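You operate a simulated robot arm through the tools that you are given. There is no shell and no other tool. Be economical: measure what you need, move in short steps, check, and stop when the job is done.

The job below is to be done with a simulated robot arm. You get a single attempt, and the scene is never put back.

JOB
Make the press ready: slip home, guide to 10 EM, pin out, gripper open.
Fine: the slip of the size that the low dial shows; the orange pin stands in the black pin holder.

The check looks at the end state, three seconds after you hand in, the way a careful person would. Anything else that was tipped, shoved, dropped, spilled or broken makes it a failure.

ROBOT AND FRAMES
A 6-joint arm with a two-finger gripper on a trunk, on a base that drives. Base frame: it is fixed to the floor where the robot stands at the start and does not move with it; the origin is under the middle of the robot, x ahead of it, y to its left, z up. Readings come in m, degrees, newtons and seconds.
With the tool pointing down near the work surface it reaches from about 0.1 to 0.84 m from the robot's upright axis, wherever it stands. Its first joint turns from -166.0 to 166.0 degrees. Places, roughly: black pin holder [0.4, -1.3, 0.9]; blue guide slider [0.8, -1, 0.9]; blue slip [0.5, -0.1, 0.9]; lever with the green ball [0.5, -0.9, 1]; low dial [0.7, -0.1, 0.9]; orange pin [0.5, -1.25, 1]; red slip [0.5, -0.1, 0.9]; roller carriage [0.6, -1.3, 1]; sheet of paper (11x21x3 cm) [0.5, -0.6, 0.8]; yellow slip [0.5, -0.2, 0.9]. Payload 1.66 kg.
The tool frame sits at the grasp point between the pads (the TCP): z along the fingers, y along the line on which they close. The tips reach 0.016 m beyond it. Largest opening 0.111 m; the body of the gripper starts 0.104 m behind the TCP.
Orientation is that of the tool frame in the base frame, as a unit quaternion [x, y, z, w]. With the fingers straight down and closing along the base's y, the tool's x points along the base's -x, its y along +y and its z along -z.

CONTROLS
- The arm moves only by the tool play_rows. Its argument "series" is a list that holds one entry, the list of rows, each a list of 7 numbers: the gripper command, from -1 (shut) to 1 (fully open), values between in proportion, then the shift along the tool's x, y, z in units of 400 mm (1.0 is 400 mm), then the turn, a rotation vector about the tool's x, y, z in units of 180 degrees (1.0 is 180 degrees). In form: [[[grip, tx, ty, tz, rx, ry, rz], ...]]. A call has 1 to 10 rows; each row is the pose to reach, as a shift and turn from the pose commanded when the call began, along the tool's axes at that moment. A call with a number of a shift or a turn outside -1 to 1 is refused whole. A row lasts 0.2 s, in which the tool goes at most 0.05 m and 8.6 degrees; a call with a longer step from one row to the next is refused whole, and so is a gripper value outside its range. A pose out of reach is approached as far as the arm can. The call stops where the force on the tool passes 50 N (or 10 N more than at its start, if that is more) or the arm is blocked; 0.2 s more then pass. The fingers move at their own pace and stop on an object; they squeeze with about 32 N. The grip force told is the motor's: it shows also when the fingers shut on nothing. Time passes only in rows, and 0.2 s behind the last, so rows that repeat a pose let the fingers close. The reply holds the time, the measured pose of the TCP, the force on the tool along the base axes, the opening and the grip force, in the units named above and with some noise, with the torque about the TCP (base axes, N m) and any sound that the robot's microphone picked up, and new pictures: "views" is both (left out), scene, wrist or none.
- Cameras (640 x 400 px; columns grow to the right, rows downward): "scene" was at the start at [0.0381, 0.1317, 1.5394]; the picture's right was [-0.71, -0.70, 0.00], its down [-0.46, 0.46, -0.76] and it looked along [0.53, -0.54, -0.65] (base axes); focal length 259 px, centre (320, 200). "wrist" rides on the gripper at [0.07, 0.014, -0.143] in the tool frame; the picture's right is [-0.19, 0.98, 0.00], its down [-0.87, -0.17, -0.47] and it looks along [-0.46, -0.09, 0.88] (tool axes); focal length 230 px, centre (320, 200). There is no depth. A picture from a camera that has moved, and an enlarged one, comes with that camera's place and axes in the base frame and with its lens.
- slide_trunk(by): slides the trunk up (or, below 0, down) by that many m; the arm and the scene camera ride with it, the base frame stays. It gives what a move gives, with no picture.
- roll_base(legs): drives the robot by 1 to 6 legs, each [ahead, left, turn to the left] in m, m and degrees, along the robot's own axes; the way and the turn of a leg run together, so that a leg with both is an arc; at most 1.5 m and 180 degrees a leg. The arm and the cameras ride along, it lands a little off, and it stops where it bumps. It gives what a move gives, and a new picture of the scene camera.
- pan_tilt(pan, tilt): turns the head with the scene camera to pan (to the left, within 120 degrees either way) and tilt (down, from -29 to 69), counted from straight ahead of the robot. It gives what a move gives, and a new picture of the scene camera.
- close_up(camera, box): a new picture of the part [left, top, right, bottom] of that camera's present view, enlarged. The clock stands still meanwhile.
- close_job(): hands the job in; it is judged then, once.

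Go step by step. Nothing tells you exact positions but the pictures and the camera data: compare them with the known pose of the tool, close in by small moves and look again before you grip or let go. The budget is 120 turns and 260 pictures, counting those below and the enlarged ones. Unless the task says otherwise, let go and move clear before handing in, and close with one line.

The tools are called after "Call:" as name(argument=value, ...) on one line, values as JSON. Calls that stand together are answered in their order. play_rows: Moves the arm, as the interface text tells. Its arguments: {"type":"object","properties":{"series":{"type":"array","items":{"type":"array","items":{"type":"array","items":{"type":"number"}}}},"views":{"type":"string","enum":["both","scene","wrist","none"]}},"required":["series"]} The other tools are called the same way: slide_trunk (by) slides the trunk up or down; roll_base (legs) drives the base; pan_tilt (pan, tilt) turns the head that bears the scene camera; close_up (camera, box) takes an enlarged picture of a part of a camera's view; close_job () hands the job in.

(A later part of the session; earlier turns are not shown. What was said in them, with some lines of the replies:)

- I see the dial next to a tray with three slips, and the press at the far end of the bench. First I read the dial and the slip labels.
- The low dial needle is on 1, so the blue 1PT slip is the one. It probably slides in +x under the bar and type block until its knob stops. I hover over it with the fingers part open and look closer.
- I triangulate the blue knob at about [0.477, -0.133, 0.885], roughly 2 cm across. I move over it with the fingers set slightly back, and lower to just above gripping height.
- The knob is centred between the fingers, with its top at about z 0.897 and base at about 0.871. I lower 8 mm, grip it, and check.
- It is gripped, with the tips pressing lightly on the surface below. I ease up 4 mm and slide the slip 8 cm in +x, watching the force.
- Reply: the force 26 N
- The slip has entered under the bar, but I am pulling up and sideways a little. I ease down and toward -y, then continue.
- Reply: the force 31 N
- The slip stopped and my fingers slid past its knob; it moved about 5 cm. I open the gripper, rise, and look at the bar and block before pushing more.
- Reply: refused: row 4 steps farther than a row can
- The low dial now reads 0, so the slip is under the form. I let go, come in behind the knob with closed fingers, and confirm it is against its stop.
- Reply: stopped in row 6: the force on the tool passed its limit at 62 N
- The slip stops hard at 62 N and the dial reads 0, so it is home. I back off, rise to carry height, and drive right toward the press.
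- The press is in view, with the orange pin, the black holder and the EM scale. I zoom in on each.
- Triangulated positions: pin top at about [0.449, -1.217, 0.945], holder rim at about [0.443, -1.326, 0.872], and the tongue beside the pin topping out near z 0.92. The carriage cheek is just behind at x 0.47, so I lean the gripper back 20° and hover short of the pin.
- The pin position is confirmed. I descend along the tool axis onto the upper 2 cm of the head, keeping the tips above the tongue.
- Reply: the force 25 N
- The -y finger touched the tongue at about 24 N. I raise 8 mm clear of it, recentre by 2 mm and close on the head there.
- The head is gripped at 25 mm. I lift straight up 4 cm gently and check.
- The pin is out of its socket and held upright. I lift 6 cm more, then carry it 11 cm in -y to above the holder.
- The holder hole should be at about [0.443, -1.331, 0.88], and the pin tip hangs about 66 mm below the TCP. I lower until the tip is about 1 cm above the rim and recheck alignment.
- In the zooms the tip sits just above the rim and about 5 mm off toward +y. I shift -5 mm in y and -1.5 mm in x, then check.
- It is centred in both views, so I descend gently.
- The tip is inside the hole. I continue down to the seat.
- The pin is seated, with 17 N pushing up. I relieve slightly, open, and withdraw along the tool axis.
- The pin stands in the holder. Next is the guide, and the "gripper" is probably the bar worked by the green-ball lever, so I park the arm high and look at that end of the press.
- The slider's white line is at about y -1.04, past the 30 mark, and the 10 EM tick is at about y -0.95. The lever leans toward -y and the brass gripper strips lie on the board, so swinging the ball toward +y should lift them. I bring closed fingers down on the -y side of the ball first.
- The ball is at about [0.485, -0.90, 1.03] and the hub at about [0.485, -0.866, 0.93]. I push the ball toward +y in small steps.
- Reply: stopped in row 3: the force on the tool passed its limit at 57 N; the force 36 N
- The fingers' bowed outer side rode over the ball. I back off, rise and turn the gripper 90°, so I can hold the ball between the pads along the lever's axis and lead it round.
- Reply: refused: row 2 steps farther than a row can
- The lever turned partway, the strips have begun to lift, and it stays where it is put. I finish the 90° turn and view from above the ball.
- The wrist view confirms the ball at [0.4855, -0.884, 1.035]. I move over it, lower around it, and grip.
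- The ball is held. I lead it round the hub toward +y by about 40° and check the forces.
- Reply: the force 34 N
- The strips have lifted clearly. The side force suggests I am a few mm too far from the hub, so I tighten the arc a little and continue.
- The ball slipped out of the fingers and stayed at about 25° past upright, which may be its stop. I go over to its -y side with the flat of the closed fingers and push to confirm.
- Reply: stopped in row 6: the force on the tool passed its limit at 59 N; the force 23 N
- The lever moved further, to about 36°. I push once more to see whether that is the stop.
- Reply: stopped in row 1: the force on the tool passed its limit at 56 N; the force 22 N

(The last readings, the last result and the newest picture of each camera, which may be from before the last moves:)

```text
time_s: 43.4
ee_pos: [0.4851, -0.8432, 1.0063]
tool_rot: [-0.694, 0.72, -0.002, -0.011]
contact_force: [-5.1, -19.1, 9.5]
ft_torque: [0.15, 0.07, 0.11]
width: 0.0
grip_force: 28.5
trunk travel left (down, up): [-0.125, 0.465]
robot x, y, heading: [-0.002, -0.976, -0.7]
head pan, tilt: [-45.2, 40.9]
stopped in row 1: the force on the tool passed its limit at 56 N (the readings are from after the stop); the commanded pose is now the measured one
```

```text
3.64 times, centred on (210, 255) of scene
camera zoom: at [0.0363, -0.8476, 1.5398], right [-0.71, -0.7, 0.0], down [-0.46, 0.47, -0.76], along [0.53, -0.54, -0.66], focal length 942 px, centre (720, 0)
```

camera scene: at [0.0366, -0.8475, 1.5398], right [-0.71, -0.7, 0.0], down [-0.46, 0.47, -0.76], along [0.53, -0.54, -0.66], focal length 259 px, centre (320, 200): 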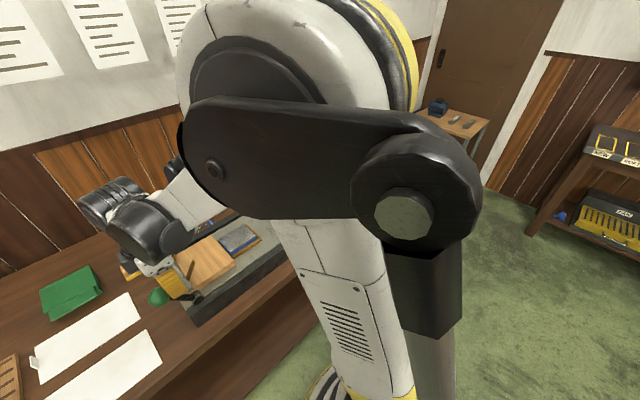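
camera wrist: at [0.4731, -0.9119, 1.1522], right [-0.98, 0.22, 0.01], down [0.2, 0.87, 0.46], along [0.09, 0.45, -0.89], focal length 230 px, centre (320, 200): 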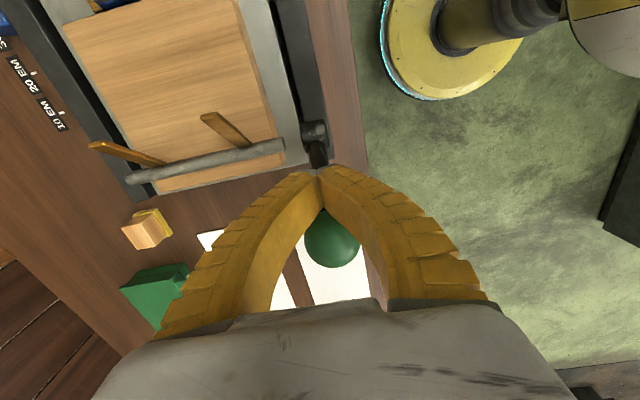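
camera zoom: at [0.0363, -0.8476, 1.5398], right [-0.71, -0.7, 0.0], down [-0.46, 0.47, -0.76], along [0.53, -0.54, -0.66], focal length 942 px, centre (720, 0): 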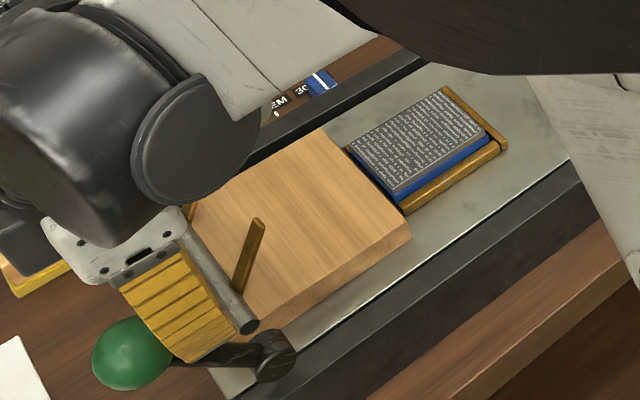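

It does not move at 56 N, so the gripper is at its open stop. I back off, rise, and go over toward the guide slider.

Call:
play_rows(series=[[[-1, 0.05, 0, -0.04, 0, 0, 0], [-1, 0.1, 0, -0.14, 0, 0, -0.005], [-1, 0.15, 0, -0.25, 0, 0, -0.012], [-1, 0.22, -0.08, -0.25, 0, 0, -0.012], [-1, 0.29, -0.17, -0.25, 0, 0, -0.012], [-1, 0.36, -0.26, -0.25, 0, 0, -0.012], [-1, 0.43, -0.35, -0.25, 0, 0, -0.012], [-1, 0.5, -0.44, -0.25, 0, 0, -0.012], [-1, 0.57, -0.53, -0.25, 0, 0, -0.012], [-1, 0.6, -0.64, -0.22, 0, 0, -0.012]]])

Call:
close_up(camera="scene", box=[150, 200, 270, 310])

Call:
close_up(camera="wrist", box=[220, 120, 420, 260])

```text
time_s: 45.6
ee_pos: [0.7399, -1.0876, 1.0951]
tool_rot: [0.708, -0.706, 0.001, 0.011]
contact_force: [-0.8, -0.4, 0.7]
ft_torque: [0.05, 0.03, 0.0]
width: 0.0
grip_force: 28.4
trunk travel left (down, up): [-0.125, 0.465]
robot x, y, heading: [-0.0015, -0.9762, -0.4]
head pan, tilt: [-45.2, 40.9]
camera scene: at [0.0389, -0.845, 1.5393], right [-0.71, -0.7, 0.0], down [-0.46, 0.47, -0.76], along [0.53, -0.54, -0.66], focal length 259 px, centre (320, 200)
camera wrist: at [0.7296, -1.1552, 1.2386], right [-0.98, 0.18, 0.01], down [0.17, 0.88, 0.45], along [0.07, 0.45, -0.89], focal length 230 px, centre (320, 200)
```

scene: 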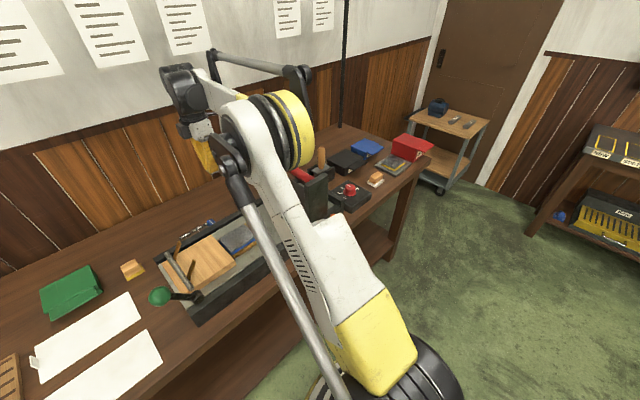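
wrist: 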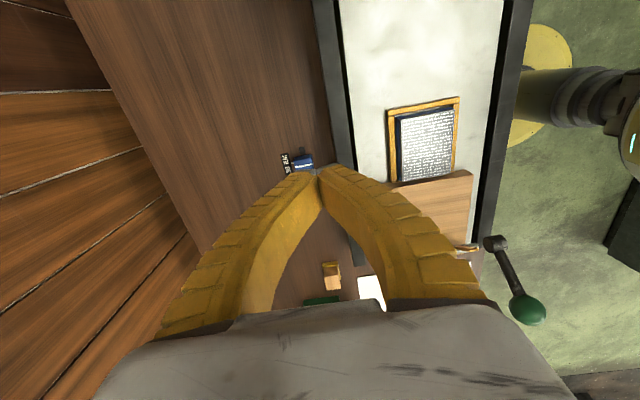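

```text
3.64 times, centred on (210, 255) of scene
camera zoom: at [0.0389, -0.845, 1.5393], right [-0.71, -0.7, 0.0], down [-0.46, 0.47, -0.76], along [0.53, -0.54, -0.66], focal length 942 px, centre (720, 0)
```

zoom: 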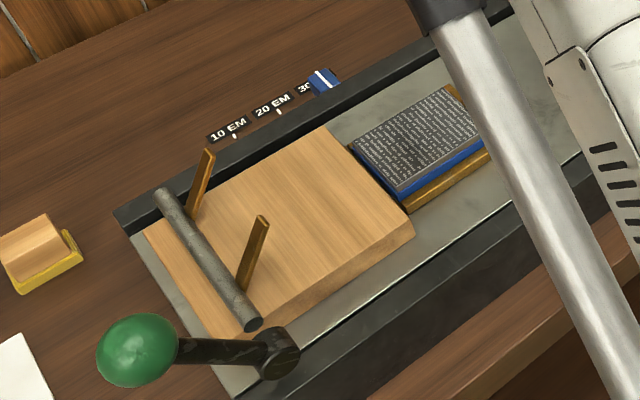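

```text
2.86 times, centred on (320, 190) of wrist
camera zoom: at [0.7296, -1.1552, 1.2386], right [-0.98, 0.18, 0.01], down [0.17, 0.88, 0.45], along [0.07, 0.45, -0.89], focal length 657 px, centre (320, 229)
```

zoom: 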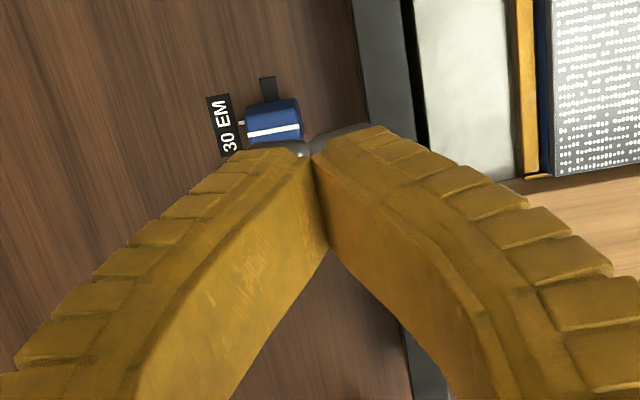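

The lever and strips stay open. The slider's white line is at about y -1.037, the 30 mark, with ticks 45 mm apart, so 10 EM is about 9 cm toward +y. I hover above the slider with the fingers part open.

Call:
play_rows(series=[[[0, -0.03, -0.03, 0.1, 0, 0, 0], [0, -0.06, -0.06, 0.2, 0, 0, 0], [0, -0.1, -0.08, 0.3, 0, 0, 0], [0, -0.1215, -0.08, 0.4, 0, 0, 0], [0, -0.1215, -0.08, 0.4, 0, 0, 0]]], views="none")

Call:
close_up(camera="wrist", box=[220, 120, 420, 260])

Call:
close_up(camera="scene", box=[160, 190, 260, 270])

```text
time_s: 46.8
ee_pos: [0.7674, -1.0411, 0.9334]
tool_rot: [0.709, -0.705, 0.001, 0.011]
contact_force: [0.6, -0.1, -0.1]
ft_torque: [0.01, 0.02, 0.0]
width: 0.0579
grip_force: 1.2
trunk travel left (down, up): [-0.125, 0.465]
robot x, y, heading: [-0.0041, -0.9731, -0.6]
head pan, tilt: [-45.2, 40.9]
```

```text
2.86 times, centred on (320, 190) of wrist
camera zoom: at [0.7584, -1.1085, 1.077], right [-0.98, 0.18, 0.01], down [0.17, 0.87, 0.45], along [0.07, 0.45, -0.89], focal length 657 px, centre (320, 229)
```

zoom: 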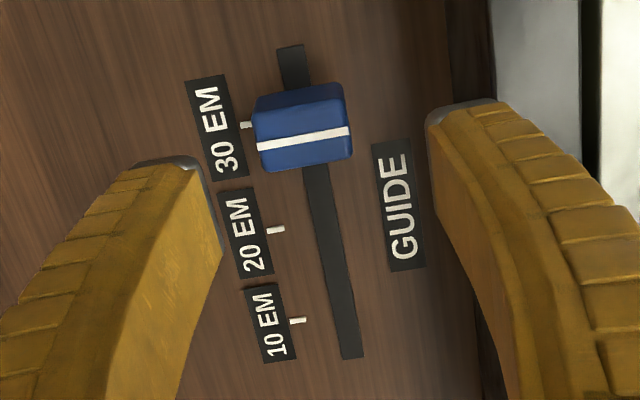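

```text
5.00 times, centred on (210, 230) of scene
camera zoom: at [0.0379, -0.8449, 1.5395], right [-0.71, -0.7, 0.0], down [-0.46, 0.47, -0.76], along [0.53, -0.54, -0.65], focal length 1295 px, centre (870, 50)
```

zoom: 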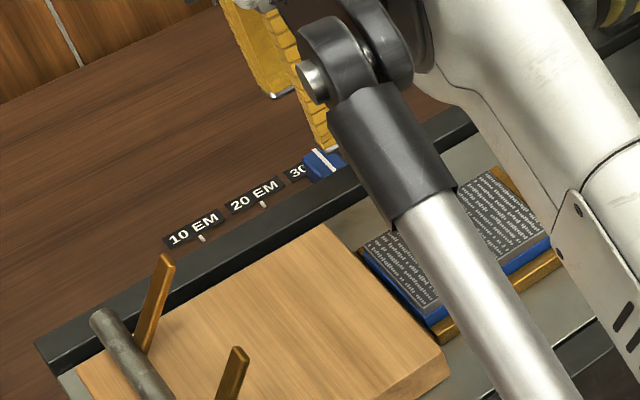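

The view is clear: 10, 20 and 30 ticks at y -0.948, -0.993 and -1.037, the line at -1.037, and the slider at x 0.774. I centre, lower and grip it.

Call:
play_rows(series=[[[-0.22, -0.0025, -0.0165, 0.03, 0, 0, 0], [-0.22, -0.0025, -0.0165, 0.08, 0, 0, 0], [-0.22, -0.0025, -0.0165, 0.13, 0, 0, 0], [-0.22, -0.0025, -0.0165, 0.165, 0, 0, 0], [-0.22, -0.0025, -0.0165, 0.165, 0, 0, 0]]], views="none")

Call:
close_up(camera="wrist", box=[220, 120, 420, 260])

```text
time_s: 48.0
ee_pos: [0.7726, -1.0399, 0.8671]
tool_rot: [0.708, -0.706, 0.002, 0.012]
contact_force: [-0.1, -0.6, 0.6]
ft_torque: [-0.01, -0.01, 0.0]
width: 0.0456
grip_force: 2.4
trunk travel left (down, up): [-0.125, 0.465]
robot x, y, heading: [-0.0025, -0.9739, -0.5]
head pan, tilt: [-45.2, 40.9]
```

```text
2.86 times, centred on (320, 190) of wrist
camera zoom: at [0.762, -1.1078, 1.0113], right [-0.98, 0.18, 0.01], down [0.17, 0.88, 0.45], along [0.07, 0.45, -0.89], focal length 657 px, centre (320, 229)
```

zoom: 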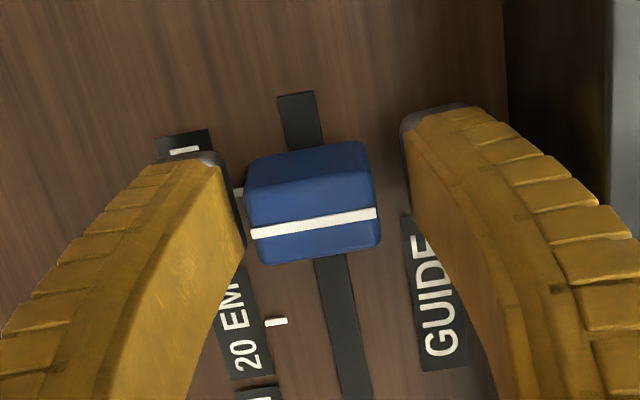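

Call:
play_rows(series=[[[-1, 0, 0, 0.002, 0, 0, 0], [-1, 0, 0, 0.002, 0, 0, 0], [-1, -0.04, 0, 0.002, 0, 0, 0], [-1, -0.08, 0, 0.002, 0, 0, 0], [-1, -0.12, 0, 0.002, 0, 0, 0], [-1, -0.16, 0, 0.002, 0, 0, 0], [-1, -0.195, 0, 0.002, 0, 0, 0], [-1, -0.2225, 0, 0.002, 0, 0, 0], [-1, -0.2225, 0, 0.002, 0, 0, 0]]], views="none")

Call:
close_up(camera="wrist", box=[220, 120, 420, 260])

Call:
close_up(camera="scene", box=[160, 190, 260, 270])

```text
time_s: 50.0
ee_pos: [0.774, -0.9498, 0.8673]
tool_rot: [0.709, -0.705, 0.002, 0.01]
contact_force: [34.3, -1.7, 16.0]
ft_torque: [-0.23, -0.37, -0.17]
width: 0.0302
grip_force: 33.5
trunk travel left (down, up): [-0.125, 0.465]
robot x, y, heading: [-0.0025, -0.9803, -0.4]
head pan, tilt: [-45.2, 40.9]
```

```text
2.86 times, centred on (320, 190) of wrist
camera zoom: at [0.7638, -1.0182, 1.0104], right [-0.98, 0.18, 0.01], down [0.17, 0.87, 0.45], along [0.08, 0.45, -0.89], focal length 657 px, centre (320, 229)
```

zoom: 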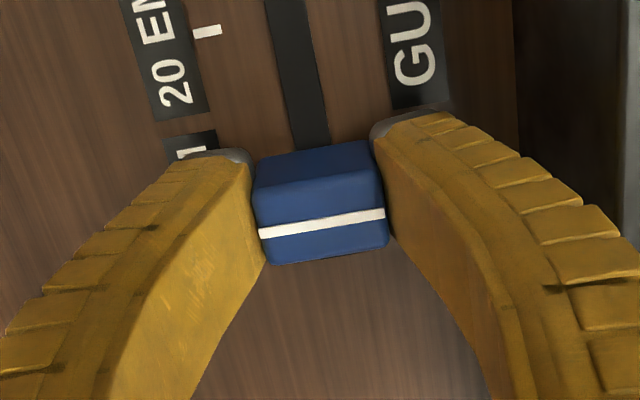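

```text
5.00 times, centred on (210, 230) of scene
camera zoom: at [0.0396, -0.845, 1.5394], right [-0.71, -0.7, 0.0], down [-0.46, 0.47, -0.76], along [0.53, -0.54, -0.66], focal length 1295 px, centre (870, 50)
```

zoom: 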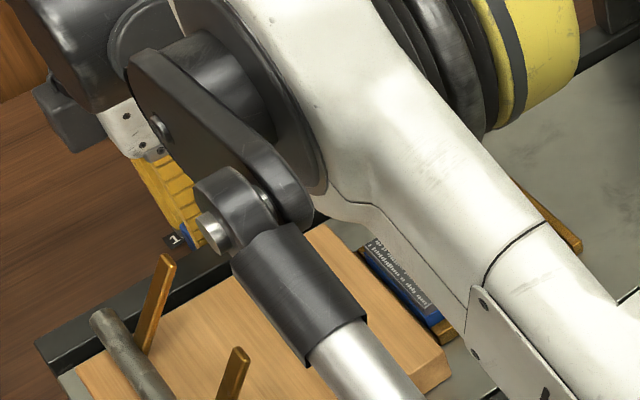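

The slider moved with the gripper. I let go, rise, and read the line against the 10 EM tick.

Call:
play_rows(series=[[[-0.1, 0, 0, 0, 0, 0, 0], [-0.1, 0, 0, 0, 0, 0, 0], [0, 0, 0, -0.08, 0, 0, 0], [0, 0, 0, -0.17, 0, 0, 0], [0, 0, 0, -0.17, 0, 0, 0]]], views="none")

Call:
close_up(camera="wrist", box=[240, 120, 390, 225])

```text
time_s: 51.2
ee_pos: [0.7736, -0.9511, 0.936]
tool_rot: [0.709, -0.705, 0.002, 0.01]
contact_force: [0.2, 0.5, -0.8]
ft_torque: [0.01, 0.0, -0.01]
width: 0.0578
grip_force: 1.6
trunk travel left (down, up): [-0.125, 0.465]
robot x, y, heading: [0.0002, -0.9772, -0.2]
head pan, tilt: [-45.2, 40.9]
```

```text
3.81 times, centred on (315, 172) of wrist
camera zoom: at [0.7634, -1.0188, 1.0795], right [-0.98, 0.18, 0.01], down [0.17, 0.88, 0.45], along [0.07, 0.45, -0.89], focal length 876 px, centre (339, 305)
```

zoom: 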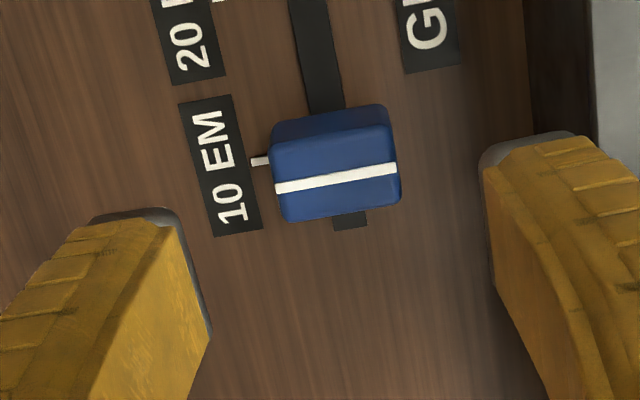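

The line and tick both compute to y -0.948. I retract the arm high and double-check everything with the scene camera from its different angle.

Call:
play_rows(series=[[[0, 0, 0, -0.12, 0, 0, 0], [0, 0, 0, -0.24, 0, 0, 0], [0, 0, 0, -0.36, 0, 0, 0], [0, 0.05, 0.08, -0.44, 0, 0, 0], [0, 0.1, 0.17, -0.5, 0, 0, 0], [0, 0.15, 0.27, -0.55, 0, 0, 0], [0, 0.2, 0.37, -0.58, 0, 0, 0], [0, 0.25, 0.47, -0.6, 0, 0, 0], [0, 0.3, 0.57, -0.6, 0, 0, 0], [0, 0.35, 0.67, -0.6, 0, 0, 0]]], views="scene")

Call:
close_up(camera="scene", box=[165, 210, 225, 255])

Call:
close_up(camera="scene", box=[130, 150, 360, 310])

```text
time_s: 53.4
ee_pos: [0.5045, -1.0861, 1.1813]
tool_rot: [0.71, -0.705, 0.001, 0.011]
contact_force: [0.1, -0.4, 0.4]
ft_torque: [-0.02, -0.01, 0.0]
width: 0.0574
grip_force: 1.2
trunk travel left (down, up): [-0.125, 0.465]
robot x, y, heading: [-0.0015, -0.9777, -0.5]
head pan, tilt: [-45.2, 40.9]
camera scene: at [0.0369, -0.845, 1.5395], right [-0.71, -0.7, 0.0], down [-0.46, 0.47, -0.76], along [0.53, -0.54, -0.65], focal length 259 px, centre (320, 200)
```

scene: 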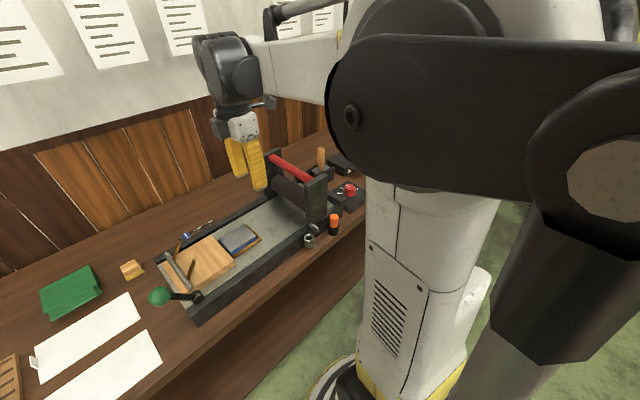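

```text
8.89 times, centred on (195, 232) of scene
camera zoom: at [0.0369, -0.845, 1.5395], right [-0.71, -0.7, 0.0], down [-0.46, 0.47, -0.76], along [0.53, -0.54, -0.65], focal length 2302 px, centre (1431, -89)
```

zoom: 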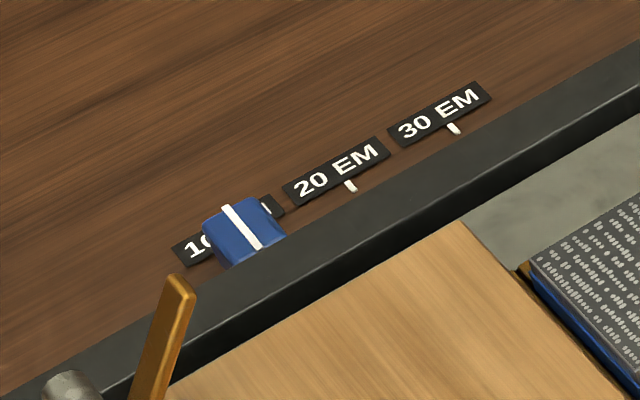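

```text
2.50 times, centred on (245, 230) of scene
camera zoom: at [0.0369, -0.845, 1.5395], right [-0.71, -0.7, 0.0], down [-0.46, 0.47, -0.76], along [0.53, -0.54, -0.65], focal length 648 px, centre (508, 125)
```

zoom: 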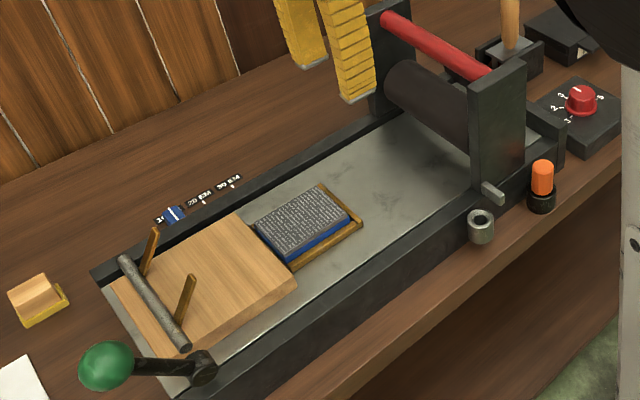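

All four parts check out: the slider line is on the 10 EM tick, the gripper strips are up, the pin is in the black holder and the slip is home. I open my fingers fully and hand in.

Call:
play_rows(series=[[[1, 0, 0, -0.05, 0, 0, 0], [1, 0, 0, -0.1, 0, 0, 0], [1, 0, 0, -0.1, 0, 0, 0]]], views="none")

Call:
close_job()

```text
time_s: 54.2
ee_pos: [0.5074, -1.0865, 1.2215]
tool_rot: [0.709, -0.705, 0.001, 0.011]
contact_force: [-0.4, -0.4, 0.8]
ft_torque: [0.02, 0.01, -0.03]
width: 0.1108
grip_force: 0.1
trunk travel left (down, up): [-0.125, 0.465]
robot x, y, heading: [0.0019, -0.9764, -0.2]
head pan, tilt: [-45.2, 40.9]
```

```text
The job is handed in.
```

The press is ready and the job is handed in: the blue 1PT slip is home (low dial now reads 0), the guide is at 10 EM, the orange pin stands in the black holder, and the press gripper is open.
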